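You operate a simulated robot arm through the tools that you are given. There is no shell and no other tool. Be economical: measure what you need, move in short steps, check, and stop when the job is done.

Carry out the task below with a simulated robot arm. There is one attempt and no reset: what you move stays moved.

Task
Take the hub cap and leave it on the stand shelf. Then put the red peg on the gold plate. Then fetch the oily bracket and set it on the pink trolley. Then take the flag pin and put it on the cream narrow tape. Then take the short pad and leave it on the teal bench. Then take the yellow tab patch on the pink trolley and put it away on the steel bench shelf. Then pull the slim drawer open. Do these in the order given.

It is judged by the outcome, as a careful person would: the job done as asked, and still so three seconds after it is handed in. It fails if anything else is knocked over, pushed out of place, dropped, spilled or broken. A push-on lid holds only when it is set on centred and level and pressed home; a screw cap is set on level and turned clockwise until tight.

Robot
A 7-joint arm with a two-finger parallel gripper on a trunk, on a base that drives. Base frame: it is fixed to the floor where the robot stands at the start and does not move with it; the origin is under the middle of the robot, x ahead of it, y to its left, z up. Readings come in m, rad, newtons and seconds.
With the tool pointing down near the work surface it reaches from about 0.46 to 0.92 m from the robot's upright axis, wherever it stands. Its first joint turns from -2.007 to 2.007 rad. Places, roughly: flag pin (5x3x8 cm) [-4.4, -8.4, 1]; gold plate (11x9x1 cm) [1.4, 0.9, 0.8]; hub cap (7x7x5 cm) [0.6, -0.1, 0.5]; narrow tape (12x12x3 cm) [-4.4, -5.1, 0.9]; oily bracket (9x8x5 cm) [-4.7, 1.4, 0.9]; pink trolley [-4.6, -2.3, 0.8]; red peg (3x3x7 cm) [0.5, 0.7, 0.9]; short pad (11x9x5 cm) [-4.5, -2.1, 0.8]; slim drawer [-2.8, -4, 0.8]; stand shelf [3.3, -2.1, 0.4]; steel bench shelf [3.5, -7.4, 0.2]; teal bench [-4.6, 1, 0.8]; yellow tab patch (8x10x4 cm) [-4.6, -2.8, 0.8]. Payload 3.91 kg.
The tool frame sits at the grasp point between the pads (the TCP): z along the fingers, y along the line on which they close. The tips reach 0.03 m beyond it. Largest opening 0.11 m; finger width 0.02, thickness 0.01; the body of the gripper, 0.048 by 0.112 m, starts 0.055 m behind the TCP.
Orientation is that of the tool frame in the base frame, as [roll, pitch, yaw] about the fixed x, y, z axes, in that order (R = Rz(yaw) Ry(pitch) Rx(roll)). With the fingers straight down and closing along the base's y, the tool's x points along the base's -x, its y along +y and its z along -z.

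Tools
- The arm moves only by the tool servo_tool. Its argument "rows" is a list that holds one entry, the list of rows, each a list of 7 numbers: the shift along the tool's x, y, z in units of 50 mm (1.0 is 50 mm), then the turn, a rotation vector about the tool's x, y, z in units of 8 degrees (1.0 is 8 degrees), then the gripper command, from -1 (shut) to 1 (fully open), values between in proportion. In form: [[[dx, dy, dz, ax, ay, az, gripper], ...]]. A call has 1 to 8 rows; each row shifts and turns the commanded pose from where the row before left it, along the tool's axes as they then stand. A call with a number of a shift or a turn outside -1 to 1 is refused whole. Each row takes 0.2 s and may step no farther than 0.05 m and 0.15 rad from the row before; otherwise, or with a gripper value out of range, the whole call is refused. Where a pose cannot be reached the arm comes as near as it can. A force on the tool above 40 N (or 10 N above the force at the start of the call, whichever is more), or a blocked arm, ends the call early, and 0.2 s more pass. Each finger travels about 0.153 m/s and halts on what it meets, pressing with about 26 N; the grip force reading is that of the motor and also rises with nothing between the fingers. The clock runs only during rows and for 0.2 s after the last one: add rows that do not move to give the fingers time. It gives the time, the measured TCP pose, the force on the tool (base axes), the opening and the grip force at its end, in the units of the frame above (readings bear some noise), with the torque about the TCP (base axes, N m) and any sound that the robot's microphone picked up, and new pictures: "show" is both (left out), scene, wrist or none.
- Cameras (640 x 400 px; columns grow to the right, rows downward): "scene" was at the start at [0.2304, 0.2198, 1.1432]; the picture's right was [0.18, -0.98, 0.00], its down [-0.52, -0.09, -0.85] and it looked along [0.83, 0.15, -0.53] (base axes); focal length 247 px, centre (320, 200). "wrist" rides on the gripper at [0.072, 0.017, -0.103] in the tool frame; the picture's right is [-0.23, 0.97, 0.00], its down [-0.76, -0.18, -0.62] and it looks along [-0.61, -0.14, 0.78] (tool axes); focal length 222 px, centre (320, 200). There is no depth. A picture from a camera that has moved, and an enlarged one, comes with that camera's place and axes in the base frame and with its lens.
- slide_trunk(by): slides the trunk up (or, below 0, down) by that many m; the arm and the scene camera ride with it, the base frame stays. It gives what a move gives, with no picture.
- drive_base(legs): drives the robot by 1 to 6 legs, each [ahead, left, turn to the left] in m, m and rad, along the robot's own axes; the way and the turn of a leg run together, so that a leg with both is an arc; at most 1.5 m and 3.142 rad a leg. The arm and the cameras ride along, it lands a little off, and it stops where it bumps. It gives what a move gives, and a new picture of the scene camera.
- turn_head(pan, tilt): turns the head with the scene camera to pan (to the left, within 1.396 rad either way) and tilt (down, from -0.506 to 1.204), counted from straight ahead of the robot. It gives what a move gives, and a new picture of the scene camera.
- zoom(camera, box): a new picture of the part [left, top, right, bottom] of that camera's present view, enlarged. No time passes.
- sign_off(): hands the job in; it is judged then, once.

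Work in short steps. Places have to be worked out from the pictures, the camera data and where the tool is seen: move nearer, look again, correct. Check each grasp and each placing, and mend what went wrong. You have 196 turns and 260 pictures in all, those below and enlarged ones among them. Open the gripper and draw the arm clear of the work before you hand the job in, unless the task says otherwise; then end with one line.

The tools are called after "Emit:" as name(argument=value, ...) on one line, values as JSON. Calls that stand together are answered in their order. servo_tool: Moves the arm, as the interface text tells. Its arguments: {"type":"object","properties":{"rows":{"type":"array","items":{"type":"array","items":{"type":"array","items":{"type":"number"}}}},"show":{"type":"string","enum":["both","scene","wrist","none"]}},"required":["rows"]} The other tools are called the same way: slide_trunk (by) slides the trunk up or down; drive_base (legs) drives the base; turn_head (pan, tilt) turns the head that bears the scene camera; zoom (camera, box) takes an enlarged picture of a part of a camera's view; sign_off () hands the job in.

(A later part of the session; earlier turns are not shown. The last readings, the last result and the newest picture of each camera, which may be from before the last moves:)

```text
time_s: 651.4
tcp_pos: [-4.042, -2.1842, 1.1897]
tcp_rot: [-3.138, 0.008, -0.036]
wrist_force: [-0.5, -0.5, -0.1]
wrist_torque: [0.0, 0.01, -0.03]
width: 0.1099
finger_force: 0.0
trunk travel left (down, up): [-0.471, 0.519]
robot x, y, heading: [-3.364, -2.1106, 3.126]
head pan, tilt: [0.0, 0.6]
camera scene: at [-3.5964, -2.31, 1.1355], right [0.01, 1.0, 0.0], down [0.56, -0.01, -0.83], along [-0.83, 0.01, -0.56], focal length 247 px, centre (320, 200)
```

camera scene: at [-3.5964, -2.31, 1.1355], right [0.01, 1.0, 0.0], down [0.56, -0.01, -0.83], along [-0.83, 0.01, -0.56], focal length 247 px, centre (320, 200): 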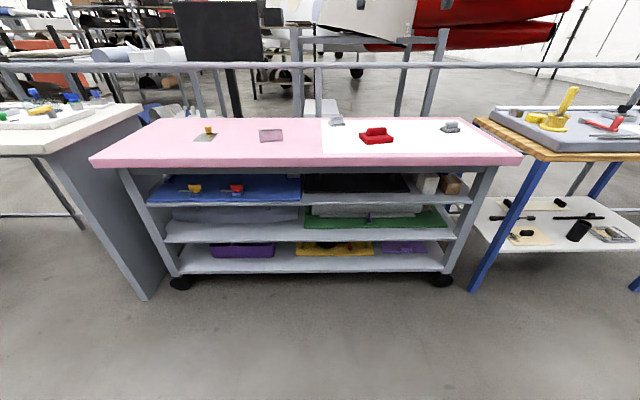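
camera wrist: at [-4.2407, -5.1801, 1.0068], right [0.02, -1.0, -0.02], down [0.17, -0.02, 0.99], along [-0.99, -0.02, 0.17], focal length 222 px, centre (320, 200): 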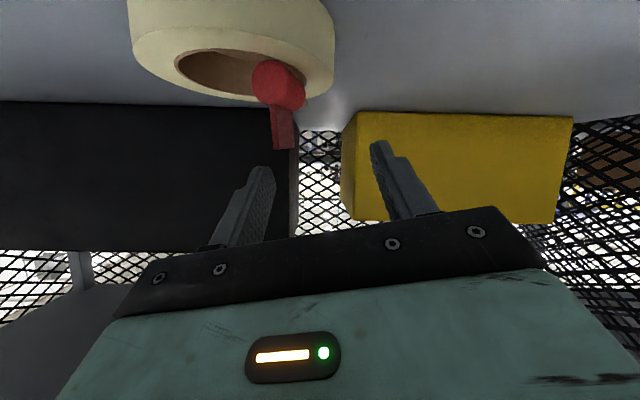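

The pad is ahead at about (−4.51, −2.09). I'll drive forward 0.38 m with a small right shift, lower the trunk 20 cm, and look.

Emit:
drive_base(legs=[[0.4, -0.088, 0.01]])

Emit:
slide_trunk(by=-0.2)

Emit:
servo_tool(rows=[[[0, 0, 0, 0, 0, 0, 1]]])

```text
time_s: 654.0
tcp_pos: [-4.4451, -2.0973, 1.1907]
tcp_rot: [-3.138, 0.009, -0.032]
wrist_force: [0.2, -0.4, 0.5]
wrist_torque: [0.03, 0.0, -0.01]
width: 0.1097
finger_force: 0.0
trunk travel left (down, up): [-0.471, 0.519]
robot x, y, heading: [-3.7649, -2.0157, 3.138]
head pan, tilt: [0.0, 0.6]
camera scene: at [-3.9973, -2.22, 1.1354], right [0.01, 1.0, 0.0], down [0.56, 0.0, -0.83], along [-0.82, 0.01, -0.56], focal length 247 px, centre (320, 200)
```

scene: 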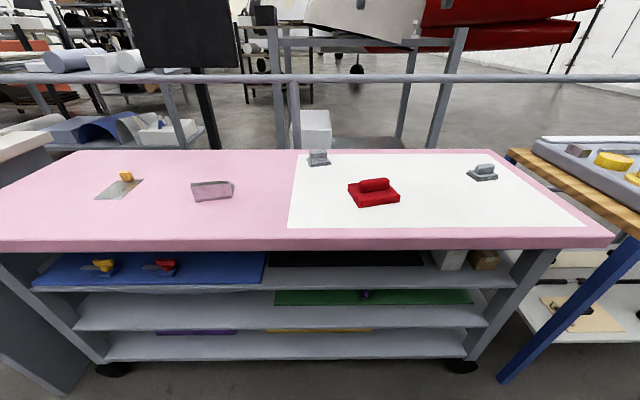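

```text
time_s: 656.2
tcp_pos: [-4.4445, -2.0959, 0.9911]
tcp_rot: [-3.137, 0.009, -0.034]
wrist_force: [-0.2, -0.6, 0.7]
wrist_torque: [0.02, -0.01, 0.05]
width: 0.1099
finger_force: 0.0
trunk travel left (down, up): [-0.271, 0.719]
robot x, y, heading: [-3.7642, -2.0138, 3.137]
head pan, tilt: [0.0, 0.6]
```

```text
time_s: 656.6
tcp_pos: [-4.4425, -2.0961, 0.9912]
tcp_rot: [-3.138, 0.01, -0.033]
wrist_force: [-0.1, -0.5, 0.0]
wrist_torque: [0.01, -0.01, -0.01]
width: 0.1102
finger_force: 0.0
trunk travel left (down, up): [-0.271, 0.719]
robot x, y, heading: [-3.761, -2.0135, 3.136]
head pan, tilt: [0.0, 0.6]
camera scene: at [-3.9973, -2.22, 0.9354], right [0.01, 1.0, 0.0], down [0.56, 0.0, -0.83], along [-0.83, 0.01, -0.56], focal length 247 px, centre (320, 200)
camera wrist: at [-4.3711, -2.1165, 1.0929], right [-0.26, -0.97, 0.0], down [-0.75, 0.2, 0.63], along [-0.61, 0.16, -0.78], focal length 222 px, centre (320, 200)
```

scene: 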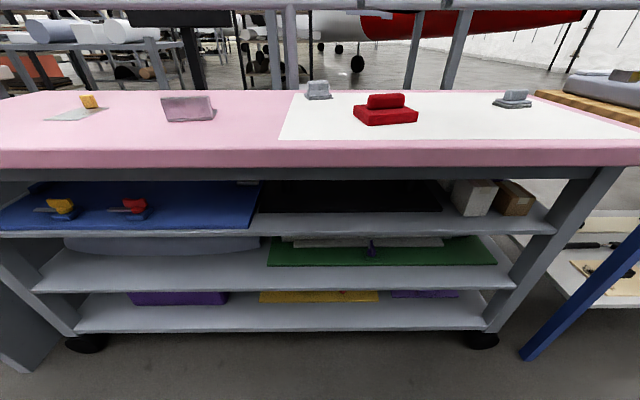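
wrist: 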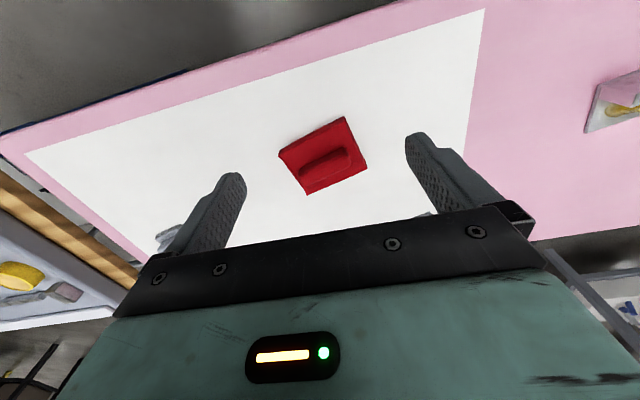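

The pad's handle bar runs along y, about 6 cm long, centred at (−4.517, −2.087) and topping out near z 0.838. I'll grip it lengthwise.

Emit:
servo_tool(rows=[[[-0.745, -0.09, 0, 0, 0, 0, 1], [-0.745, -0.09, 0, 0, 0, 0, 1], [0, 0, 0.7, 0, 0, 0, 1], [0, 0, 0.7, 0, 0, 0, 1], [0, 0, 0.7, 0, 0, 0, 1], [0, 0, 0.6, 0, 0, 0, 1], [0, 0, 0, 0, 0, 0, 1]]])

```text
time_s: 658.2
tcp_pos: [-4.4698, -2.0707, 0.845]
tcp_rot: [-3.137, 0.009, -0.032]
wrist_force: [0.5, -0.5, 0.0]
wrist_torque: [0.01, 0.01, 0.0]
width: 0.1099
finger_force: 0.1
out of reach, approached as far as the arm can: row 1, 2
trunk travel left (down, up): [-0.271, 0.719]
robot x, y, heading: [-3.7665, -2.0165, 3.139]
head pan, tilt: [0.0, 0.6]
camera scene: at [-3.9973, -2.22, 0.9354], right [0.01, 1.0, 0.0], down [0.56, 0.0, -0.83], along [-0.83, 0.01, -0.56], focal length 247 px, centre (320, 200)
camera wrist: at [-4.3981, -2.0917, 0.9479], right [-0.26, -0.97, 0.0], down [-0.75, 0.2, 0.63], along [-0.61, 0.16, -0.78], focal length 222 px, centre (320, 200)
```

scene: 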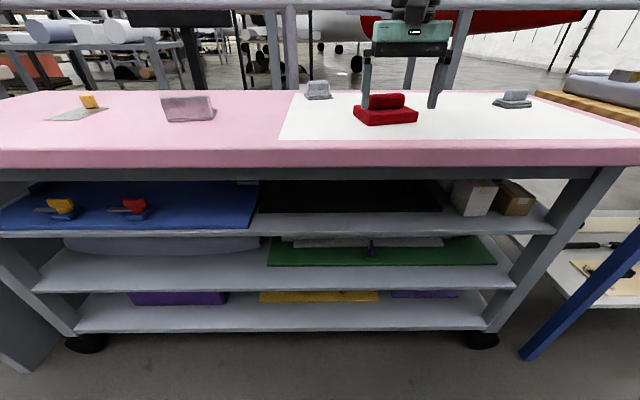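
wrist: 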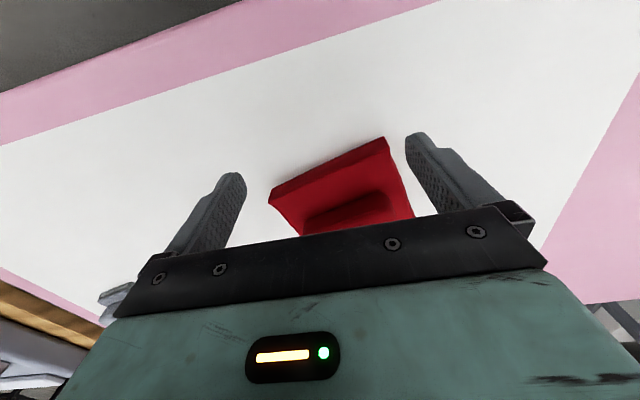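

The horizontal move fell short at the old height. I'll rise 3 cm, complete the shift, and lower again.

Emit:
servo_tool(rows=[[[0, 0, -0.7, 0, 0, 0, 1], [-0.46, 0.16, 0, 0, 0, 0, 1], [-0.46, 0.16, 0, 0, 0, 0, 1], [0, 0, 0, 0, 0, 0, 1]]], show="wrist")

```text
time_s: 659.2
tcp_pos: [-4.5163, -2.0834, 0.8816]
tcp_rot: [-3.139, 0.009, -0.031]
wrist_force: [0.4, 1.4, 0.2]
wrist_torque: [0.01, -0.02, -0.02]
width: 0.1101
finger_force: 0.0
trunk travel left (down, up): [-0.271, 0.719]
robot x, y, heading: [-3.7664, -2.0159, 3.138]
head pan, tilt: [0.0, 0.6]
camera wrist: at [-4.444, -2.1037, 0.9837], right [-0.26, -0.97, 0.0], down [-0.75, 0.2, 0.63], along [-0.61, 0.16, -0.78], focal length 222 px, centre (320, 200)
```

wrist: 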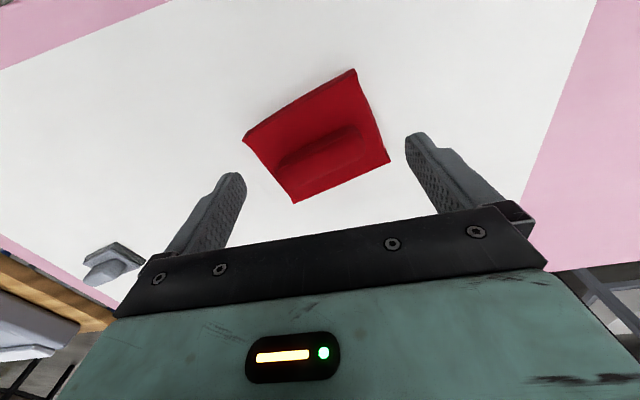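

Aligned over the bar (ends at y −2.054 and −2.115). Lowering and closing.

Emit:
servo_tool(rows=[[[0, 0.06, 0.33, 0, 0, 0, 1], [0, 0, 0.32, 0, 0, 0, 1], [0, 0, 0, 0, 0, 0, 0.4], [0, 0, 0, 0, 0, 0, -0.2], [0, 0, 0, 0, 0, 0, -1], [0, 0, 0, 0, 0, 0, -1], [0, 0, 0, 0, 0, 0, -1]]], show="wrist")

```text
time_s: 660.8
tcp_pos: [-4.5177, -2.0874, 0.8491]
tcp_rot: [-3.137, 0.009, -0.033]
wrist_force: [0.8, 0.1, -0.6]
wrist_torque: [0.02, 0.02, 0.01]
width: 0.0
finger_force: 25.6
trunk travel left (down, up): [-0.271, 0.719]
robot x, y, heading: [-3.767, -2.0132, 3.134]
head pan, tilt: [0.0, 0.6]
camera wrist: at [-4.4452, -2.1074, 0.9513], right [-0.26, -0.97, 0.0], down [-0.75, 0.2, 0.63], along [-0.61, 0.16, -0.78], focal length 222 px, centre (320, 200)
```

wrist: 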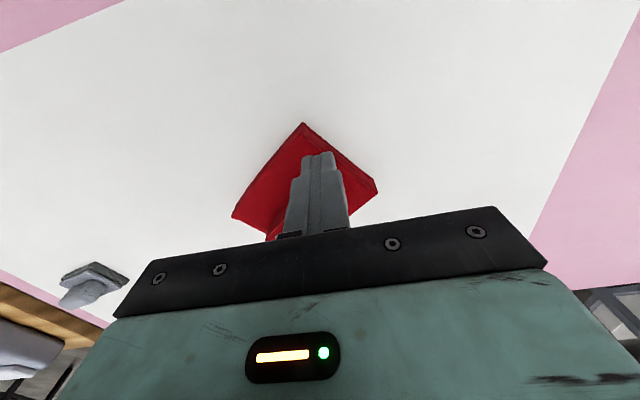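

The bar slipped out and the pad rotated. I'll open carefully, rise and re-look.

Emit:
servo_tool(rows=[[[0, 0, -0.5, 0, 0, 0, -1], [0, 0, -0.8, 0, 0, 0, -0.5], [0, 0, -0.5, 0, 0, 0, 1], [0, 0, 0, 0, 0, 0, 1], [0, 0, 0, 0, 0, 0, 1]]], show="wrist")

Emit:
zoom(camera="scene", box=[330, 80, 440, 140])

```text
time_s: 662.0
tcp_pos: [-4.5164, -2.0895, 0.9355]
tcp_rot: [-3.138, 0.009, -0.031]
wrist_force: [-0.4, 0.6, -0.3]
wrist_torque: [0.0, -0.01, -0.02]
width: 0.1099
finger_force: 0.0
trunk travel left (down, up): [-0.271, 0.719]
robot x, y, heading: [-3.7662, -2.0161, 3.134]
head pan, tilt: [0.0, 0.6]
camera wrist: at [-4.4445, -2.1089, 1.0378], right [-0.26, -0.97, 0.0], down [-0.75, 0.2, 0.63], along [-0.61, 0.16, -0.78], focal length 222 px, centre (320, 200)
```

wrist: 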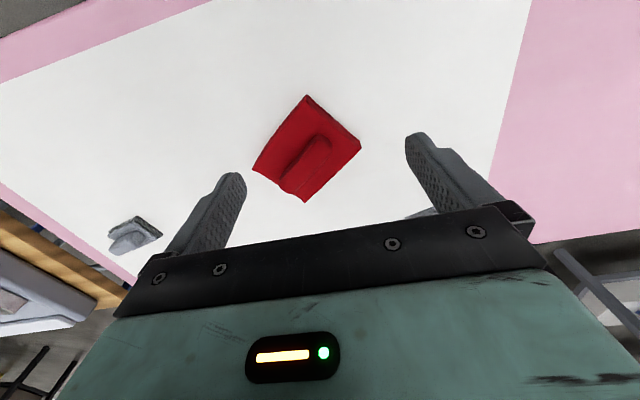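

```text
5.82 times, centred on (385, 110) of scene
camera zoom: at [-3.9973, -2.22, 0.9354], right [0.01, 1.0, 0.0], down [0.56, 0.0, -0.83], along [-0.82, 0.01, -0.56], focal length 1438 px, centre (-58, 724)
```

zoom: 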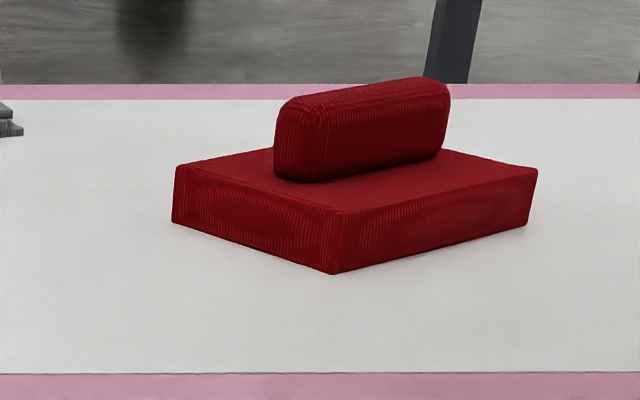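

Emit:
zoom(camera="wrist", box=[230, 80, 390, 220])

```text
2.86 times, centred on (310, 150) of wrist
camera zoom: at [-4.4445, -2.1089, 1.0378], right [-0.26, -0.97, 0.0], down [-0.75, 0.2, 0.63], along [-0.61, 0.16, -0.78], focal length 635 px, centre (349, 343)
```

zoom: 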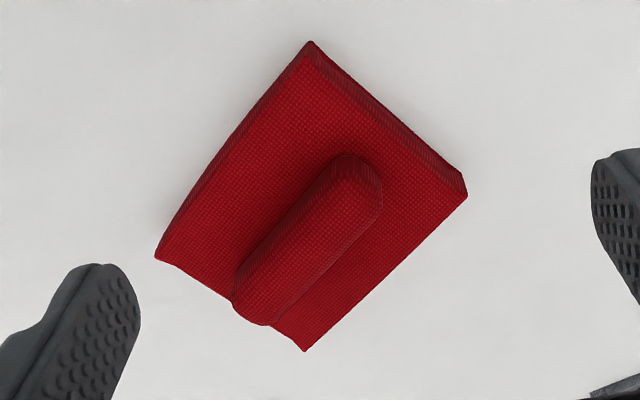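

The bar's centre is at (−4.5545, −2.066), running 56° off the gripper's closing line. I'll move over it and rotate 54° to grip across its width.

Emit:
servo_tool(rows=[[[-0.76, -0.5, 0, 0, 0, 0.9, 0.3], [0, 0, 0, 0, 0, 1, 0.3], [0, 0, 0, 0, 0, 1, 0.3], [0, 0, 0, 0, 0, 1, 0.3], [0, 0, 0, 0, 0, 1, 0.3], [0, 0, 0, 0, 0, 1, 0.3], [0, 0, 0, 0, 0, 0.88, 0.3], [0, 0, 0.7, 0, 0, 0, 0.3]]], show="wrist")

```text
time_s: 663.8
tcp_pos: [-4.5255, -2.0733, 0.9009]
tcp_rot: [3.135, 0.011, -0.918]
wrist_force: [0.0, -0.2, 0.0]
wrist_torque: [0.01, 0.0, 0.02]
width: 0.0716
finger_force: 0.0
out of reach, approached as far as the arm can: row 1
trunk travel left (down, up): [-0.271, 0.719]
robot x, y, heading: [-3.7684, -2.0142, 3.132]
head pan, tilt: [0.0, 0.6]
camera wrist: at [-4.4946, -2.1421, 1.0025], right [-0.91, -0.41, 0.01], down [-0.31, 0.71, 0.63], along [-0.26, 0.57, -0.78], focal length 222 px, centre (320, 200)
```

wrist: 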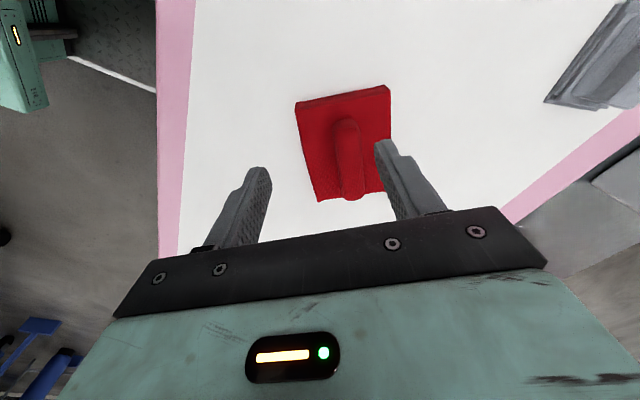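

The estimate holds (−4.556, −2.067). I'll creep the base 3 cm forward, then lower to z≈0.845.

Emit:
drive_base(legs=[[0.032, -0.006, 0]])

Emit:
servo_tool(rows=[[[0, 0, 0.55, 0, 0, 0, 0.3], [0, 0, 0.55, 0, 0, 0, 0.3], [0, 0, 0, 0, 0, 0, 0.3]]], show="wrist")

```text
time_s: 664.6
tcp_pos: [-4.5573, -2.0667, 0.9002]
tcp_rot: [3.134, 0.009, -0.916]
wrist_force: [-0.6, -0.4, 0.2]
wrist_torque: [0.01, 0.03, -0.05]
width: 0.0716
finger_force: 0.2
trunk travel left (down, up): [-0.271, 0.719]
robot x, y, heading: [-3.7966, -2.0083, 3.137]
head pan, tilt: [0.0, 0.6]
camera scene: at [-4.029, -2.2137, 0.9354], right [0.01, 1.0, 0.0], down [0.56, 0.0, -0.83], along [-0.82, 0.01, -0.56], focal length 247 px, centre (320, 200)
```

scene: 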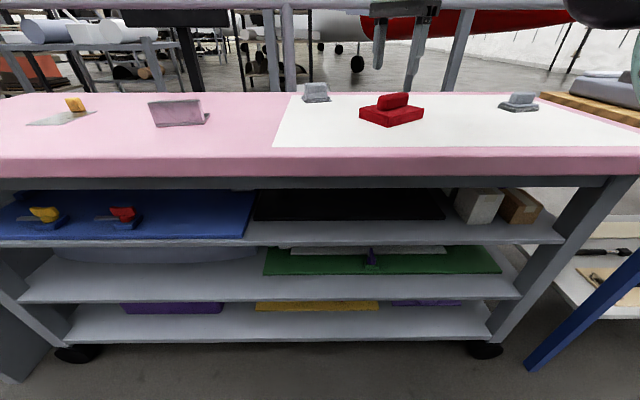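

```text
time_s: 665.4
tcp_pos: [-4.5598, -2.0663, 0.8449]
tcp_rot: [3.135, 0.007, -0.916]
wrist_force: [-0.4, -0.9, 0.1]
wrist_torque: [0.01, 0.0, 0.03]
width: 0.0717
finger_force: 0.1
trunk travel left (down, up): [-0.271, 0.719]
robot x, y, heading: [-3.796, -2.0114, 3.137]
head pan, tilt: [0.0, 0.6]
camera wrist: at [-4.5272, -2.1348, 0.9471], right [-0.91, -0.41, 0.01], down [-0.32, 0.71, 0.63], along [-0.27, 0.57, -0.78], focal length 222 px, centre (320, 200)
```

wrist: 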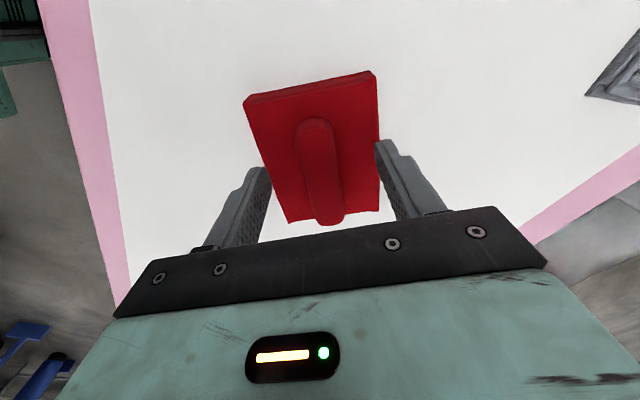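

Good alignment. Closing across the bar.

Emit:
servo_tool(rows=[[[0, 0, 0, 0, 0, 0, -0.2], [0, 0, 0, 0, 0, 0, -0.6], [0, 0, 0, 0, 0, 0, -1], [0, 0, 0, 0, 0, 0, -1], [0, 0, 0, 0, 0, 0, -1]]], show="none")

Emit:
slide_trunk(by=0.15)

Emit:
servo_tool(rows=[[[0, 0, 0, 0, 0, 0, -1]]], show="wrist")

```text
time_s: 666.6
tcp_pos: [-4.5585, -2.0664, 0.8451]
tcp_rot: [3.134, 0.007, -0.917]
wrist_force: [0.4, -1.2, 0.6]
wrist_torque: [0.1, -0.09, -0.03]
width: 0.0234
finger_force: 26.3
trunk travel left (down, up): [-0.271, 0.719]
robot x, y, heading: [-3.7937, -2.0037, 3.136]
head pan, tilt: [0.0, 0.6]
```

```text
time_s: 668.4
tcp_pos: [-4.5602, -2.0667, 0.9952]
tcp_rot: [3.133, 0.008, -0.917]
wrist_force: [0.4, 0.1, -1.1]
wrist_torque: [0.0, 0.01, -0.04]
width: 0.0234
finger_force: 26.4
trunk travel left (down, up): [-0.421, 0.569]
robot x, y, heading: [-3.7969, -2.0121, 3.133]
head pan, tilt: [0.0, 0.6]
```

```text
time_s: 668.8
tcp_pos: [-4.5596, -2.0659, 0.9942]
tcp_rot: [3.135, 0.009, -0.915]
wrist_force: [-0.4, -0.5, -0.6]
wrist_torque: [-0.01, -0.03, 0.03]
width: 0.0233
finger_force: 26.2
trunk travel left (down, up): [-0.421, 0.569]
robot x, y, heading: [-3.7968, -2.009, 3.136]
head pan, tilt: [0.0, 0.6]
camera wrist: at [-4.5273, -2.1347, 1.0971], right [-0.91, -0.41, 0.01], down [-0.32, 0.71, 0.63], along [-0.27, 0.57, -0.78], focal length 222 px, centre (320, 200)
```

wrist: 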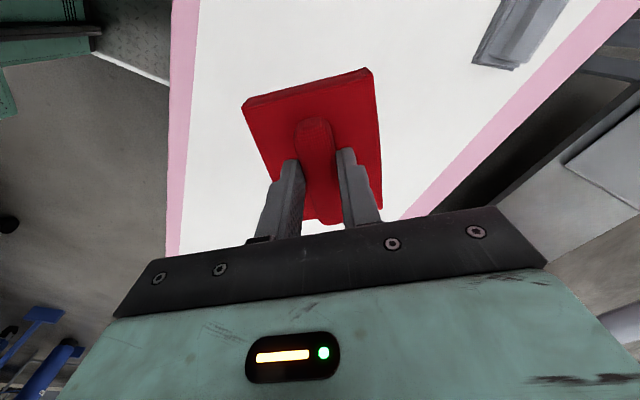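

The pad is held. I'll raise it, tuck the arm in, and square the grip; then strafe north to the teal bench.

Emit:
slide_trunk(by=0.17)

Emit:
servo_tool(rows=[[[0.49, -0.63, 0, 0, 0, 0, -1], [0.49, -0.63, 0, 0, 0, 0, -1], [0.49, -0.63, 0, 0, 0, 0, -1], [0, 0, 0, 0, 0, 0.94, -1], [0, 0, 0, 0, 0, 0.94, -1], [0, 0, 0, 0, 0, 0.94, -1], [0, 0, 0, 0, 0, 0.94, -1], [0, 0, 0, 0, 0, 0.94, -1]]], show="none")

Emit:
drive_base(legs=[[-0.2, 0, 0], [0, -1.5, 0], [0, -1.5, 0], [0, -0.28, 0]])

```text
time_s: 670.7
tcp_pos: [-4.5593, -2.0664, 1.1649]
tcp_rot: [3.134, 0.009, -0.917]
wrist_force: [-0.2, 0.5, -0.8]
wrist_torque: [-0.01, 0.02, -0.02]
width: 0.0231
finger_force: 26.1
trunk travel left (down, up): [-0.591, 0.399]
robot x, y, heading: [-3.8015, -2.0092, 3.136]
head pan, tilt: [0.0, 0.6]
```

```text
time_s: 672.5
tcp_pos: [-4.4386, -2.0675, 1.1639]
tcp_rot: [3.131, 0.004, -1.575]
wrist_force: [0.1, 1.3, 0.0]
wrist_torque: [0.0, 0.02, -0.01]
width: 0.0235
finger_force: 25.8
trunk travel left (down, up): [-0.591, 0.399]
robot x, y, heading: [-3.7961, -2.0138, 3.134]
head pan, tilt: [0.0, 0.6]
```

```text
time_s: 689.4
tcp_pos: [-4.2192, 1.1423, 1.163]
tcp_rot: [3.131, 0.004, -1.564]
wrist_force: [-0.6, -0.2, -0.9]
wrist_torque: [-0.01, -0.01, 0.01]
width: 0.0233
finger_force: 26.1
trunk travel left (down, up): [-0.591, 0.399]
robot x, y, heading: [-3.5747, 1.2025, -3.14]
head pan, tilt: [0.0, 0.6]
camera scene: at [-3.8078, 0.9993, 1.2554], right [0.0, 1.0, 0.0], down [0.56, 0.0, -0.83], along [-0.83, 0.0, -0.56], focal length 247 px, centre (320, 200)
```

scene: 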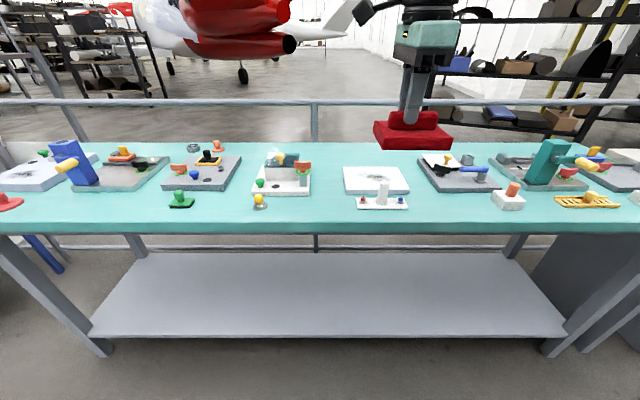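

The free spot between the white bar and the red-knob block is centred at (−4.378, 1.366). I'll align with the base and lower the trunk.

Emit:
drive_base(legs=[[0.158, -0.224, 0]])

Emit:
slide_trunk(by=-0.2)

Emit:
servo_tool(rows=[[[0, 0, 0, 0, 0, 0, -1]]])

```text
time_s: 691.3
tcp_pos: [-4.3734, 1.3637, 1.163]
tcp_rot: [3.131, 0.004, -1.564]
wrist_force: [0.1, 0.3, -0.6]
wrist_torque: [-0.02, 0.01, 0.01]
width: 0.0234
finger_force: 26.3
trunk travel left (down, up): [-0.591, 0.399]
robot x, y, heading: [-3.7323, 1.4249, 3.139]
head pan, tilt: [0.0, 0.6]
camera scene: at [-3.9624, 1.2206, 1.2554], right [0.0, 1.0, 0.0], down [0.56, 0.0, -0.83], along [-0.83, 0.0, -0.56], focal length 247 px, centre (320, 200)
```

scene: 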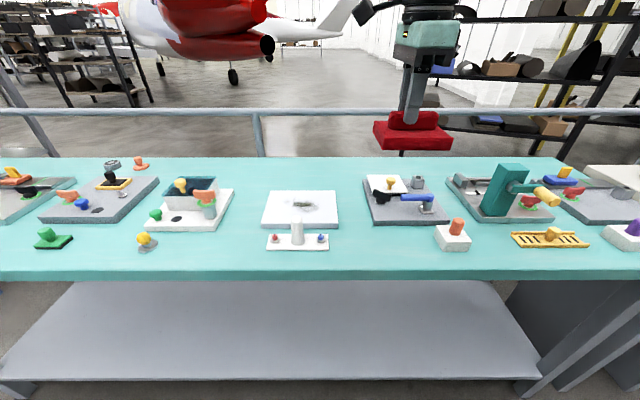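

```text
time_s: 693.5
tcp_pos: [-4.3729, 1.3626, 0.9632]
tcp_rot: [3.132, 0.003, -1.566]
wrist_force: [0.5, -0.2, -0.6]
wrist_torque: [0.01, 0.01, 0.01]
width: 0.0234
finger_force: 26.4
trunk travel left (down, up): [-0.391, 0.599]
robot x, y, heading: [-3.7355, 1.4274, 3.14]
head pan, tilt: [0.0, 0.6]
```

```text
time_s: 693.9
tcp_pos: [-4.3728, 1.3632, 0.9627]
tcp_rot: [3.132, 0.004, -1.566]
wrist_force: [-0.2, -0.1, -0.8]
wrist_torque: [-0.03, 0.03, 0.0]
width: 0.0232
finger_force: 25.9
trunk travel left (down, up): [-0.391, 0.599]
robot x, y, heading: [-3.7304, 1.4261, 3.142]
head pan, tilt: [0.0, 0.6]
camera scene: at [-3.9624, 1.2206, 1.0554], right [0.0, 1.0, 0.0], down [0.56, 0.0, -0.83], along [-0.83, 0.0, -0.56], focal length 247 px, centre (320, 200)
camera wrist: at [-4.3885, 1.2911, 1.066], right [-0.97, 0.22, 0.01], down [0.18, 0.76, 0.62], along [0.13, 0.61, -0.78], focal length 222 px, centre (320, 200)
```

scene: 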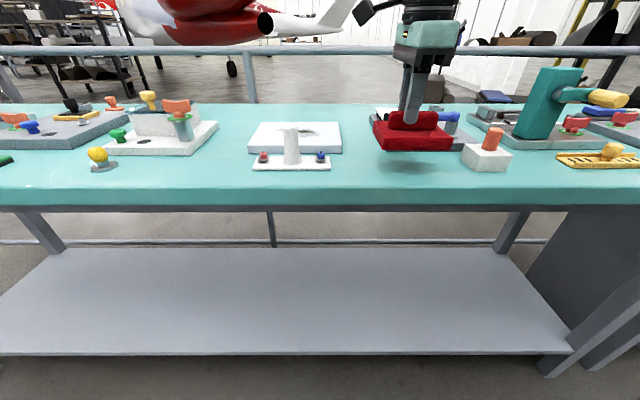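
wrist: 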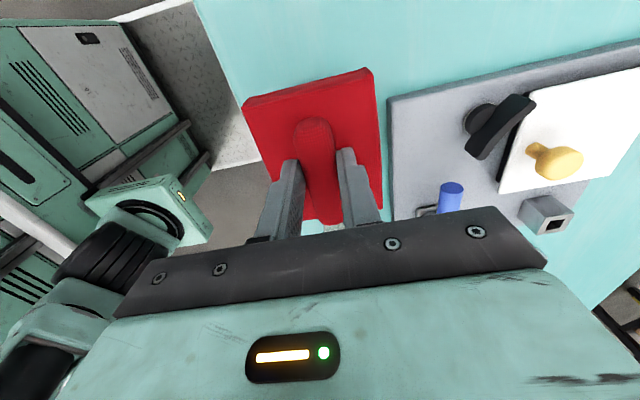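

Clear on all sides. I'll lower with the arm to contact.

Emit:
servo_tool(rows=[[[0, 0, 0.3, 0, 0, 0, -1], [0, 0, 0.3, 0, 0, 0, -1], [0, 0, 0.2, 0, 0, 0, -1], [0, 0, 0.1, 0, 0, 0, -1], [0, 0, 0.06, 0, 0, 0, -1]]], show="none")

Emit:
zoom(camera="scene", box=[360, 80, 520, 180])

```text
time_s: 695.1
tcp_pos: [-4.3733, 1.3628, 0.9153]
tcp_rot: [3.128, 0.004, -1.565]
wrist_force: [-1.7, -0.8, 8.2]
wrist_torque: [0.56, -0.31, 0.03]
width: 0.0234
finger_force: 26.1
trunk travel left (down, up): [-0.391, 0.599]
robot x, y, heading: [-3.7305, 1.4297, 3.142]
head pan, tilt: [0.0, 0.6]
```

```text
4.00 times, centred on (440, 130) of scene
camera zoom: at [-3.9622, 1.2205, 1.0557], right [0.0, 1.0, 0.0], down [0.56, 0.0, -0.83], along [-0.83, 0.0, -0.56], focal length 988 px, centre (-160, 480)
```

zoom: 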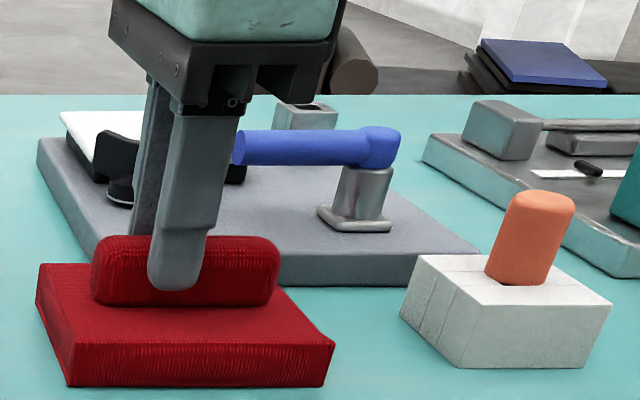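

Contact. I'll settle 2 mm, open moderately and rise.

Emit:
servo_tool(rows=[[[0, 0, 0.03, 0, 0, 0, -1], [0, 0, 0, 0, 0, 0, -0.4], [0, 0, 0, 0, 0, 0, -0.1], [0, 0, -0.5, 0, 0, 0, -0.1], [0, 0, -0.9, 0, 0, 0, -0.1], [0, 0, -0.9, 0, 0, 0, -0.1]]], show="none")

Emit:
slide_trunk(by=0.15)

Emit:
drive_base(legs=[[-0.15, 0, 0], [0, 1.5, 0], [0, 1.5, 0], [0, 1.1, 0]])

```text
time_s: 696.5
tcp_pos: [-4.3728, 1.3628, 1.0264]
tcp_rot: [3.131, 0.003, -1.564]
wrist_force: [-0.1, -0.1, 0.2]
wrist_torque: [-0.01, 0.03, 0.02]
width: 0.0497
finger_force: 0.0
trunk travel left (down, up): [-0.391, 0.599]
robot x, y, heading: [-3.7332, 1.4266, 3.141]
head pan, tilt: [0.0, 0.6]
```

```text
time_s: 698.2
tcp_pos: [-4.3725, 1.3616, 1.1773]
tcp_rot: [3.13, 0.004, -1.566]
wrist_force: [-0.2, 0.0, -0.2]
wrist_torque: [0.02, -0.05, 0.0]
width: 0.0493
finger_force: 0.1
trunk travel left (down, up): [-0.541, 0.449]
robot x, y, heading: [-3.7308, 1.4316, 3.14]
head pan, tilt: [0.0, 0.6]
```

```text
time_s: 719.0
tcp_pos: [-4.2359, -2.7435, 1.1766]
tcp_rot: [3.13, 0.003, -1.583]
wrist_force: [-0.4, -0.3, 0.7]
wrist_torque: [-0.01, 0.03, 0.02]
width: 0.0494
finger_force: 0.2
trunk travel left (down, up): [-0.541, 0.449]
robot x, y, heading: [-3.5944, -2.6849, 3.125]
head pan, tilt: [0.0, 0.6]
camera scene: at [-3.8286, -2.8919, 1.2054], right [0.02, 1.0, 0.0], down [0.56, -0.01, -0.83], along [-0.82, 0.02, -0.56], focal length 247 px, centre (320, 200)
```

scene: 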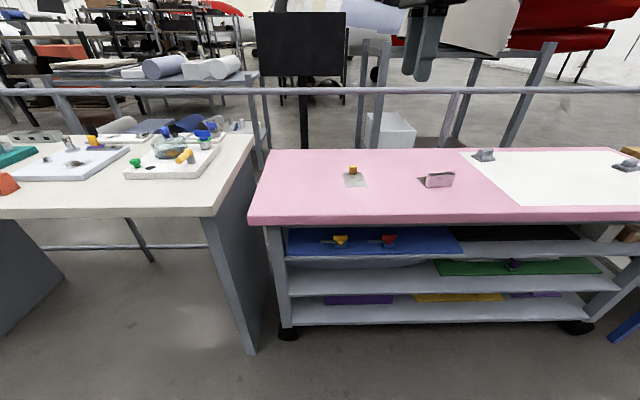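

The pad is on the teal bench. Now the yellow tab patch, at about (−4.57, −2.757); zooming.

Emit:
zoom(camera="scene", box=[320, 150, 390, 200])

Emit:
drive_base(legs=[[0.22, 0.005, 0.016]])

Emit:
slide_trunk(by=-0.17)

Emit:
servo_tool(rows=[[[0, 0, 0, 0, 0, 0, 0]]], show="wrist")

```text
8.00 times, centred on (355, 175) of scene
camera zoom: at [-3.8286, -2.8919, 1.2054], right [0.02, 1.0, 0.0], down [0.56, -0.01, -0.83], along [-0.82, 0.02, -0.56], focal length 1977 px, centre (40, 400)
```

zoom: 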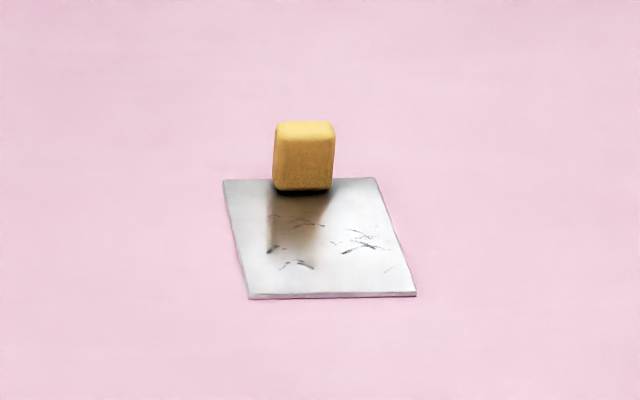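

```text
time_s: 720.7
tcp_pos: [-4.4611, -2.7517, 1.1767]
tcp_rot: [3.131, 0.003, -1.572]
wrist_force: [-0.6, 0.3, -0.2]
wrist_torque: [0.01, 0.0, 0.0]
width: 0.0491
finger_force: 0.0
trunk travel left (down, up): [-0.541, 0.449]
robot x, y, heading: [-3.8175, -2.6887, 3.134]
head pan, tilt: [0.0, 0.6]
camera scene: at [-4.052, -2.8964, 1.2054], right [0.01, 1.0, 0.0], down [0.56, 0.0, -0.83], along [-0.82, 0.01, -0.56], focal length 247 px, centre (320, 200)
```

scene: 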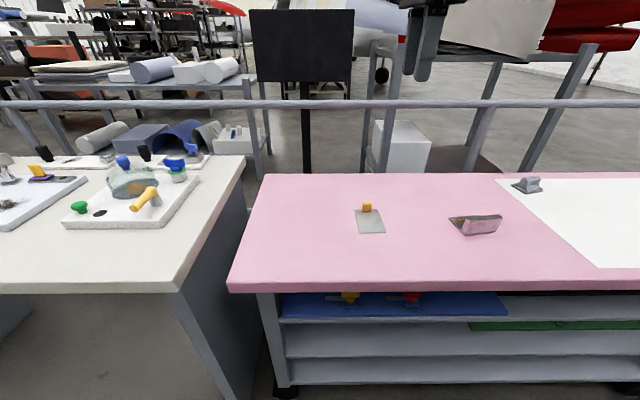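

```text
time_s: 722.6
tcp_pos: [-4.4612, -2.7521, 1.0073]
tcp_rot: [3.132, 0.004, -1.572]
wrist_force: [-0.2, 0.6, 0.0]
wrist_torque: [-0.01, -0.01, -0.02]
width: 0.0496
finger_force: 0.0
trunk travel left (down, up): [-0.371, 0.619]
robot x, y, heading: [-3.8222, -2.6919, 3.137]
head pan, tilt: [0.0, 0.6]
```

```text
time_s: 723.0
tcp_pos: [-4.46, -2.7516, 1.0063]
tcp_rot: [3.131, 0.003, -1.572]
wrist_force: [0.8, 0.1, 0.2]
wrist_torque: [0.0, 0.0, -0.02]
width: 0.055
finger_force: 0.2
trunk travel left (down, up): [-0.371, 0.619]
robot x, y, heading: [-3.8182, -2.6928, 3.137]
head pan, tilt: [0.0, 0.6]
camera wrist: at [-4.4767, -2.8247, 1.1095], right [-0.97, 0.23, 0.01], down [0.19, 0.76, 0.62], along [0.13, 0.61, -0.78], focal length 222 px, centre (320, 200)
```

wrist: 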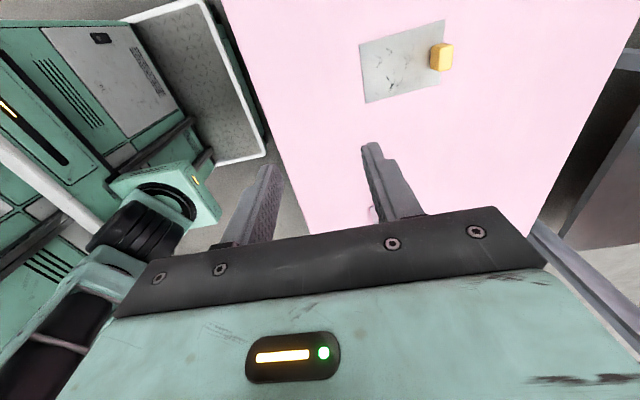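

The tab is a small block at the plate's far edge, near (−4.594, −2.765). Since the target shelf is low and under a bench, I'll grip the tab with the tool tilted 45° so the plate stays level at placing. Rotating now.

Emit:
servo_tool(rows=[[[0, 0, 0, 0, 0, -1, 0.2], [0, 0, 0, 0, 0, -1, 0.2], [0, 0, 0, 0, 0, -1, 0.2], [0, 0, 0, 0, 0, -1, 0.2], [0, 0, 0, 0, 0, -1, 0.2], [0, 0, 0, 0, 0, -1, 0.2], [0, 0, 0, 0, 0, -1, 0.2], [0, 0, 0, 0, 0, -1, 0.2]]], show="none")

Emit:
servo_tool(rows=[[[0, 0, 0, 0, 0, -1, 0.2], [0, 0, 0, 0, 0, -1, 0.2], [0, 0, 0, 0, 0, -1, 0.2], [0, 0, 0, 0, -0.8, -0.25, 0.2], [0, 0, 0, 0, -1, 0, 0.2], [0, 0, 0, 0, -1, 0, 0.2], [0, 0, 0, 0, -1, 0, 0.2], [0, 0, 0, 0, -1, 0, 0.2]]], show="none")

Emit:
servo_tool(rows=[[[0, 0, 0, 0, -0.8, 0, 0.2], [0, 0, 0, 0, 0, 0, 0.2]]], show="wrist")

```text
time_s: 724.8
tcp_pos: [-4.4604, -2.7515, 1.0076]
tcp_rot: [3.14, 0.014, -0.453]
wrist_force: [0.4, 0.9, -0.2]
wrist_torque: [-0.02, 0.02, 0.01]
width: 0.0661
finger_force: 0.0
trunk travel left (down, up): [-0.371, 0.619]
robot x, y, heading: [-3.8203, -2.6922, 3.134]
head pan, tilt: [0.0, 0.6]
```

```text
time_s: 726.6
tcp_pos: [-4.4612, -2.7517, 1.0055]
tcp_rot: [-3.135, 0.682, 0.0]
wrist_force: [-0.2, 0.6, -0.5]
wrist_torque: [-0.01, -0.03, 0.0]
width: 0.0658
finger_force: 0.1
trunk travel left (down, up): [-0.371, 0.619]
robot x, y, heading: [-3.8212, -2.6901, 3.133]
head pan, tilt: [0.0, 0.6]
```

```text
time_s: 727.2
tcp_pos: [-4.4614, -2.7522, 1.0046]
tcp_rot: [-3.136, 0.794, 0.003]
wrist_force: [-0.5, -0.4, 0.4]
wrist_torque: [-0.01, 0.01, 0.0]
width: 0.0663
finger_force: 0.1
trunk travel left (down, up): [-0.371, 0.619]
robot x, y, heading: [-3.8217, -2.6933, 3.132]
head pan, tilt: [0.0, 0.6]
camera wrist: at [-4.337, -2.7692, 1.0258], right [-0.16, -0.97, 0.16], down [-0.09, 0.17, 0.98], along [-0.98, 0.14, -0.11], focal length 222 px, centre (320, 200)
```

wrist: 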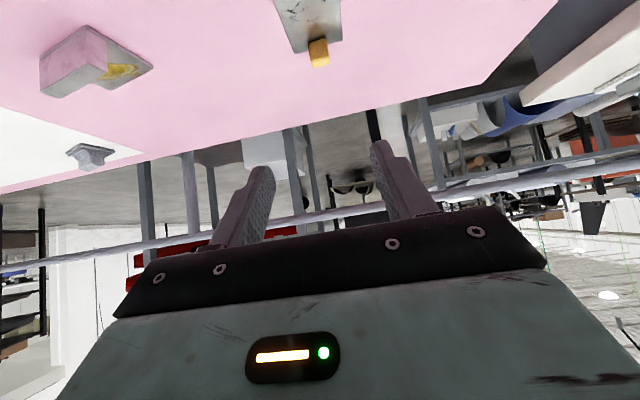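

Tilt is 44.5° and the tab reads (−4.593, −2.761). I'll drive forward 12 cm and lower part way.

Emit:
drive_base(legs=[[0.12, 0.01, 0]])

Emit:
slide_trunk(by=-0.11)

Emit:
servo_tool(rows=[[[0, 0, 0, 0, 0, 0, 0.2]]], show="wrist")

```text
time_s: 728.5
tcp_pos: [-4.5863, -2.7605, 1.0056]
tcp_rot: [-3.134, 0.794, 0.002]
wrist_force: [-0.3, -0.1, -0.5]
wrist_torque: [0.02, 0.01, -0.01]
width: 0.0659
finger_force: 0.1
trunk travel left (down, up): [-0.371, 0.619]
robot x, y, heading: [-3.9451, -2.6984, 3.134]
head pan, tilt: [0.0, 0.6]
camera scene: at [-4.1762, -2.9052, 1.0354], right [0.01, 1.0, 0.0], down [0.56, 0.0, -0.83], along [-0.83, 0.01, -0.56], focal length 247 px, centre (320, 200)
```

scene: 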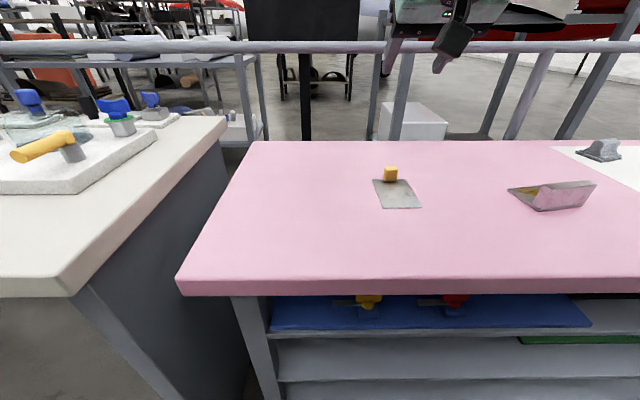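

```text
time_s: 729.9
tcp_pos: [-4.5854, -2.7602, 0.896]
tcp_rot: [-3.134, 0.793, 0.002]
wrist_force: [-0.5, 0.8, 0.7]
wrist_torque: [0.0, 0.0, 0.02]
width: 0.066
finger_force: 0.1
trunk travel left (down, up): [-0.261, 0.729]
robot x, y, heading: [-3.947, -2.7019, 3.136]
head pan, tilt: [0.0, 0.6]
```

```text
time_s: 730.3
tcp_pos: [-4.5856, -2.7613, 0.8954]
tcp_rot: [-3.132, 0.792, 0.003]
wrist_force: [0.4, 0.0, 0.3]
wrist_torque: [0.02, 0.01, 0.01]
width: 0.0658
finger_force: 0.0
trunk travel left (down, up): [-0.261, 0.729]
robot x, y, heading: [-3.9442, -2.703, 3.129]
head pan, tilt: [0.0, 0.6]
camera wrist: at [-4.4612, -2.7779, 0.9159], right [-0.16, -0.97, 0.16], down [-0.09, 0.17, 0.98], along [-0.98, 0.14, -0.12], focal length 222 px, centre (320, 200)
```

wrist: 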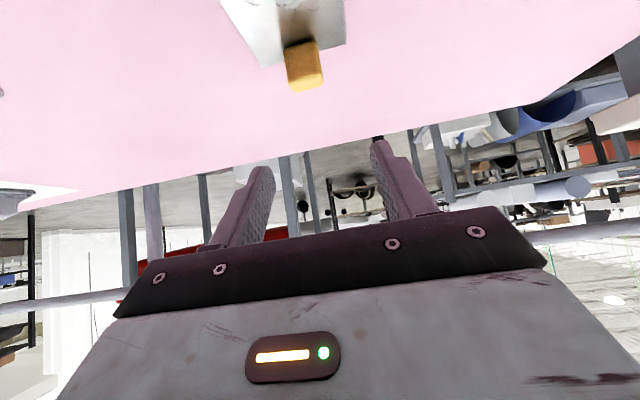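

Aligned (tab at −4.592, −2.762). Lowering 7 cm by trunk.

Emit:
slide_trunk(by=-0.068)

Emit:
servo_tool(rows=[[[0, 0, 0, 0, 0, 0, 0.2]]], show="wrist")

```text
time_s: 731.4
tcp_pos: [-4.5856, -2.7613, 0.8277]
tcp_rot: [-3.135, 0.793, 0.004]
wrist_force: [-0.4, -1.0, -0.7]
wrist_torque: [-0.04, -0.01, 0.0]
width: 0.0662
finger_force: 0.1
trunk travel left (down, up): [-0.193, 0.797]
robot x, y, heading: [-3.9442, -2.7018, 3.133]
head pan, tilt: [0.0, 0.6]
```

```text
time_s: 731.8
tcp_pos: [-4.5853, -2.7615, 0.8265]
tcp_rot: [-3.134, 0.792, 0.003]
wrist_force: [-0.2, -1.2, -0.3]
wrist_torque: [-0.01, 0.01, 0.01]
width: 0.066
finger_force: 0.1
trunk travel left (down, up): [-0.193, 0.797]
robot x, y, heading: [-3.9457, -2.7019, 3.134]
head pan, tilt: [0.0, 0.6]
camera wrist: at [-4.4612, -2.7779, 0.8479], right [-0.16, -0.97, 0.16], down [-0.09, 0.17, 0.98], along [-0.98, 0.14, -0.12], focal length 222 px, centre (320, 200)
```

wrist: 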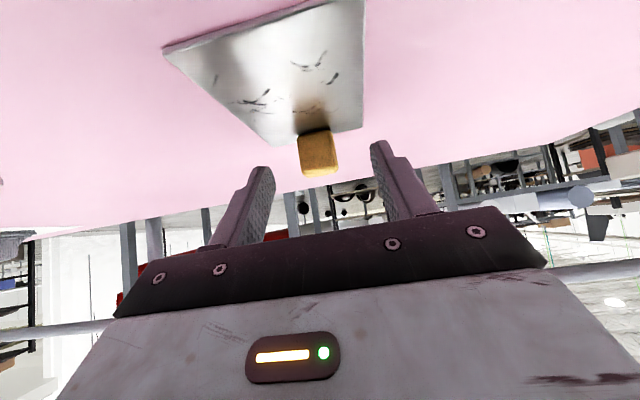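

The tab sits between the fingers. Closing, then a small lift to check.

Emit:
servo_tool(rows=[[[0, 0, 0, 0, 0, 0, -0.2], [0, 0, 0, 0, 0, 0, -0.6], [0, 0, 0, 0, 0, 0, -1], [0, 0, 0, 0, 0, 0, -1], [0, 0, 0, 0, 0, 0, -1]]], show="none")

Emit:
slide_trunk(by=0.1)

Emit:
servo_tool(rows=[[[0, 0, 0, 0, 0, 0, -1]]])

```text
time_s: 733.0
tcp_pos: [-4.5845, -2.7608, 0.8277]
tcp_rot: [-3.135, 0.794, 0.004]
wrist_force: [-0.1, -0.6, 1.3]
wrist_torque: [0.01, 0.08, 0.0]
width: 0.0249
finger_force: 26.2
trunk travel left (down, up): [-0.193, 0.797]
robot x, y, heading: [-3.9469, -2.7003, 3.138]
head pan, tilt: [0.0, 0.6]
```

```text
time_s: 734.3
tcp_pos: [-4.5855, -2.7611, 0.9273]
tcp_rot: [-3.135, 0.792, 0.005]
wrist_force: [-0.1, -0.4, -1.0]
wrist_torque: [0.06, 0.0, 0.03]
width: 0.0249
finger_force: 25.8
trunk travel left (down, up): [-0.293, 0.697]
robot x, y, heading: [-3.9399, -2.6967, 3.137]
head pan, tilt: [0.0, 0.6]
```

```text
time_s: 734.7
tcp_pos: [-4.5847, -2.7613, 0.9277]
tcp_rot: [-3.135, 0.792, 0.002]
wrist_force: [-0.7, 0.0, -0.7]
wrist_torque: [0.0, 0.01, 0.0]
width: 0.0253
finger_force: 25.9
trunk travel left (down, up): [-0.293, 0.697]
robot x, y, heading: [-3.9465, -2.6995, 3.129]
head pan, tilt: [0.0, 0.6]
camera scene: at [-4.1762, -2.9052, 0.9574], right [0.01, 1.0, 0.0], down [0.56, 0.0, -0.83], along [-0.83, 0.01, -0.56], focal length 247 px, centre (320, 200)
camera wrist: at [-4.4613, -2.778, 0.9478], right [-0.16, -0.97, 0.16], down [-0.09, 0.17, 0.98], along [-0.98, 0.14, -0.12], focal length 222 px, centre (320, 200)
```

scene: 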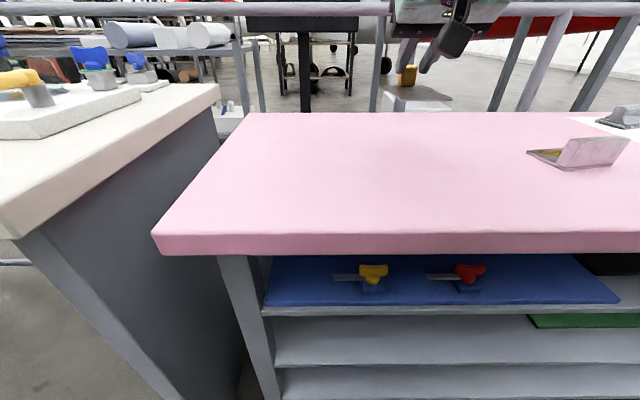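
wrist: 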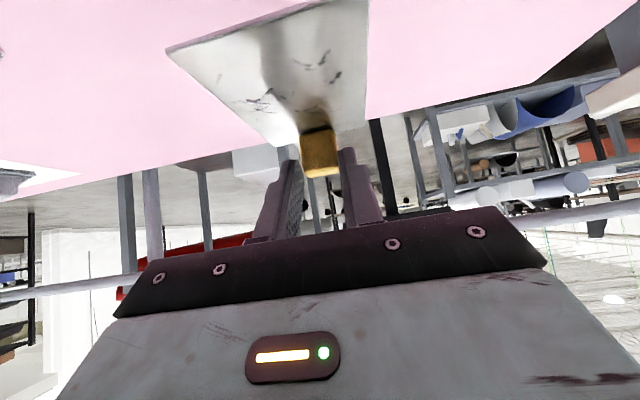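

The patch is held level. I'll raise it for travel and start the drive to the steel bench: south, then east.

Emit:
slide_trunk(by=0.2)

Emit:
drive_base(legs=[[-0.42, 0, 0], [0, 0, 1.58], [1.5, 0, 0], [1.5, 0, 0], [0, 0, 1.57], [1.3, 0, 0]])

```text
time_s: 736.9
tcp_pos: [-4.5857, -2.7611, 1.1269]
tcp_rot: [-3.135, 0.792, 0.005]
wrist_force: [-0.4, 0.0, -0.6]
wrist_torque: [-0.01, 0.0, -0.03]
width: 0.0249
finger_force: 26.0
trunk travel left (down, up): [-0.493, 0.497]
robot x, y, heading: [-3.944, -2.699, 3.13]
head pan, tilt: [0.0, 0.6]
```

```text
time_s: 767.4
tcp_pos: [-1.6305, -5.655, 1.1274]
tcp_rot: [-3.135, 0.793, -3.122]
wrist_force: [-0.4, 0.1, -0.7]
wrist_torque: [-0.01, -0.02, -0.02]
width: 0.0252
finger_force: 25.8
trunk travel left (down, up): [-0.493, 0.497]
robot x, y, heading: [-2.2687, -5.7202, 0.006]
head pan, tilt: [0.0, 0.6]
camera scene: at [-2.0412, -5.517, 1.1574], right [0.01, -1.0, 0.0], down [-0.56, 0.0, -0.83], along [0.83, 0.0, -0.56], focal length 247 px, centre (320, 200)
```

scene: 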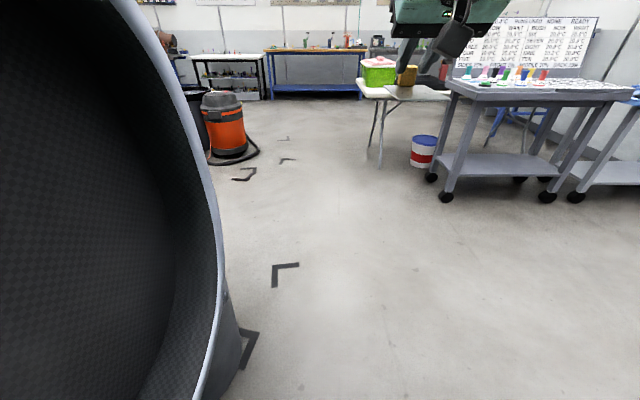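

Clear lane ahead between the vacuum and the folding table. Continuing east, then turning south toward the steel bench.

Emit:
drive_base(legs=[[1.4, -0.08, 0], [1.4, 0.4, 0], [1.45, 0.05, 0], [0, 0, -1.57], [1.3, 0, 0]])

Emit:
turn_head(pan=0.9, tilt=0.6)

```text
time_s: 798.0
tcp_pos: [1.9389, -7.3844, 1.126]
tcp_rot: [-3.132, 0.792, 1.47]
wrist_force: [0.3, -0.7, -0.8]
wrist_torque: [-0.02, 0.0, -0.02]
width: 0.0248
finger_force: 26.5
trunk travel left (down, up): [-0.493, 0.497]
robot x, y, heading: [1.9416, -6.7427, -1.683]
head pan, tilt: [0.0, 0.6]
camera scene: at [2.1239, -6.9939, 1.1574], right [-0.99, 0.11, 0.0], down [0.06, 0.56, -0.83], along [-0.09, -0.82, -0.56], focal length 247 px, centre (320, 200)
```

scene: 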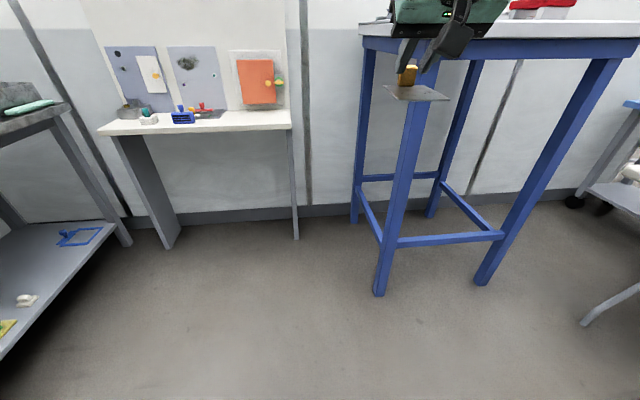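

```text
time_s: 799.2
tcp_pos: [1.9399, -7.3853, 1.1286]
tcp_rot: [-3.134, 0.791, 1.47]
wrist_force: [0.3, 0.2, -0.1]
wrist_torque: [-0.01, -0.02, -0.02]
width: 0.0252
finger_force: 25.7
trunk travel left (down, up): [-0.493, 0.497]
robot x, y, heading: [1.9441, -6.7386, -1.681]
head pan, tilt: [0.901, 0.6]
camera scene: at [2.1963, -6.9683, 1.1574], right [-0.7, -0.71, 0.0], down [-0.4, 0.4, -0.83], along [0.59, -0.58, -0.56], focal length 247 px, centre (320, 200)
```

scene: 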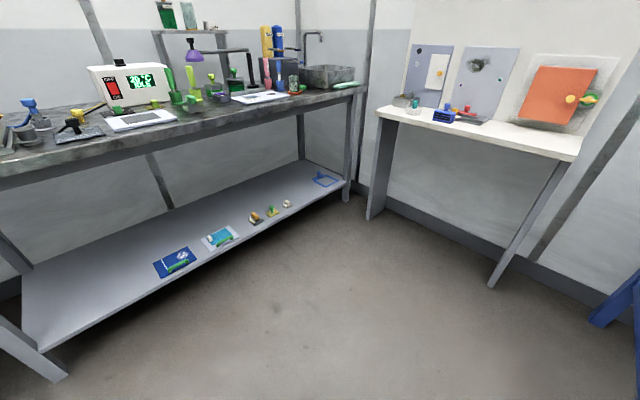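

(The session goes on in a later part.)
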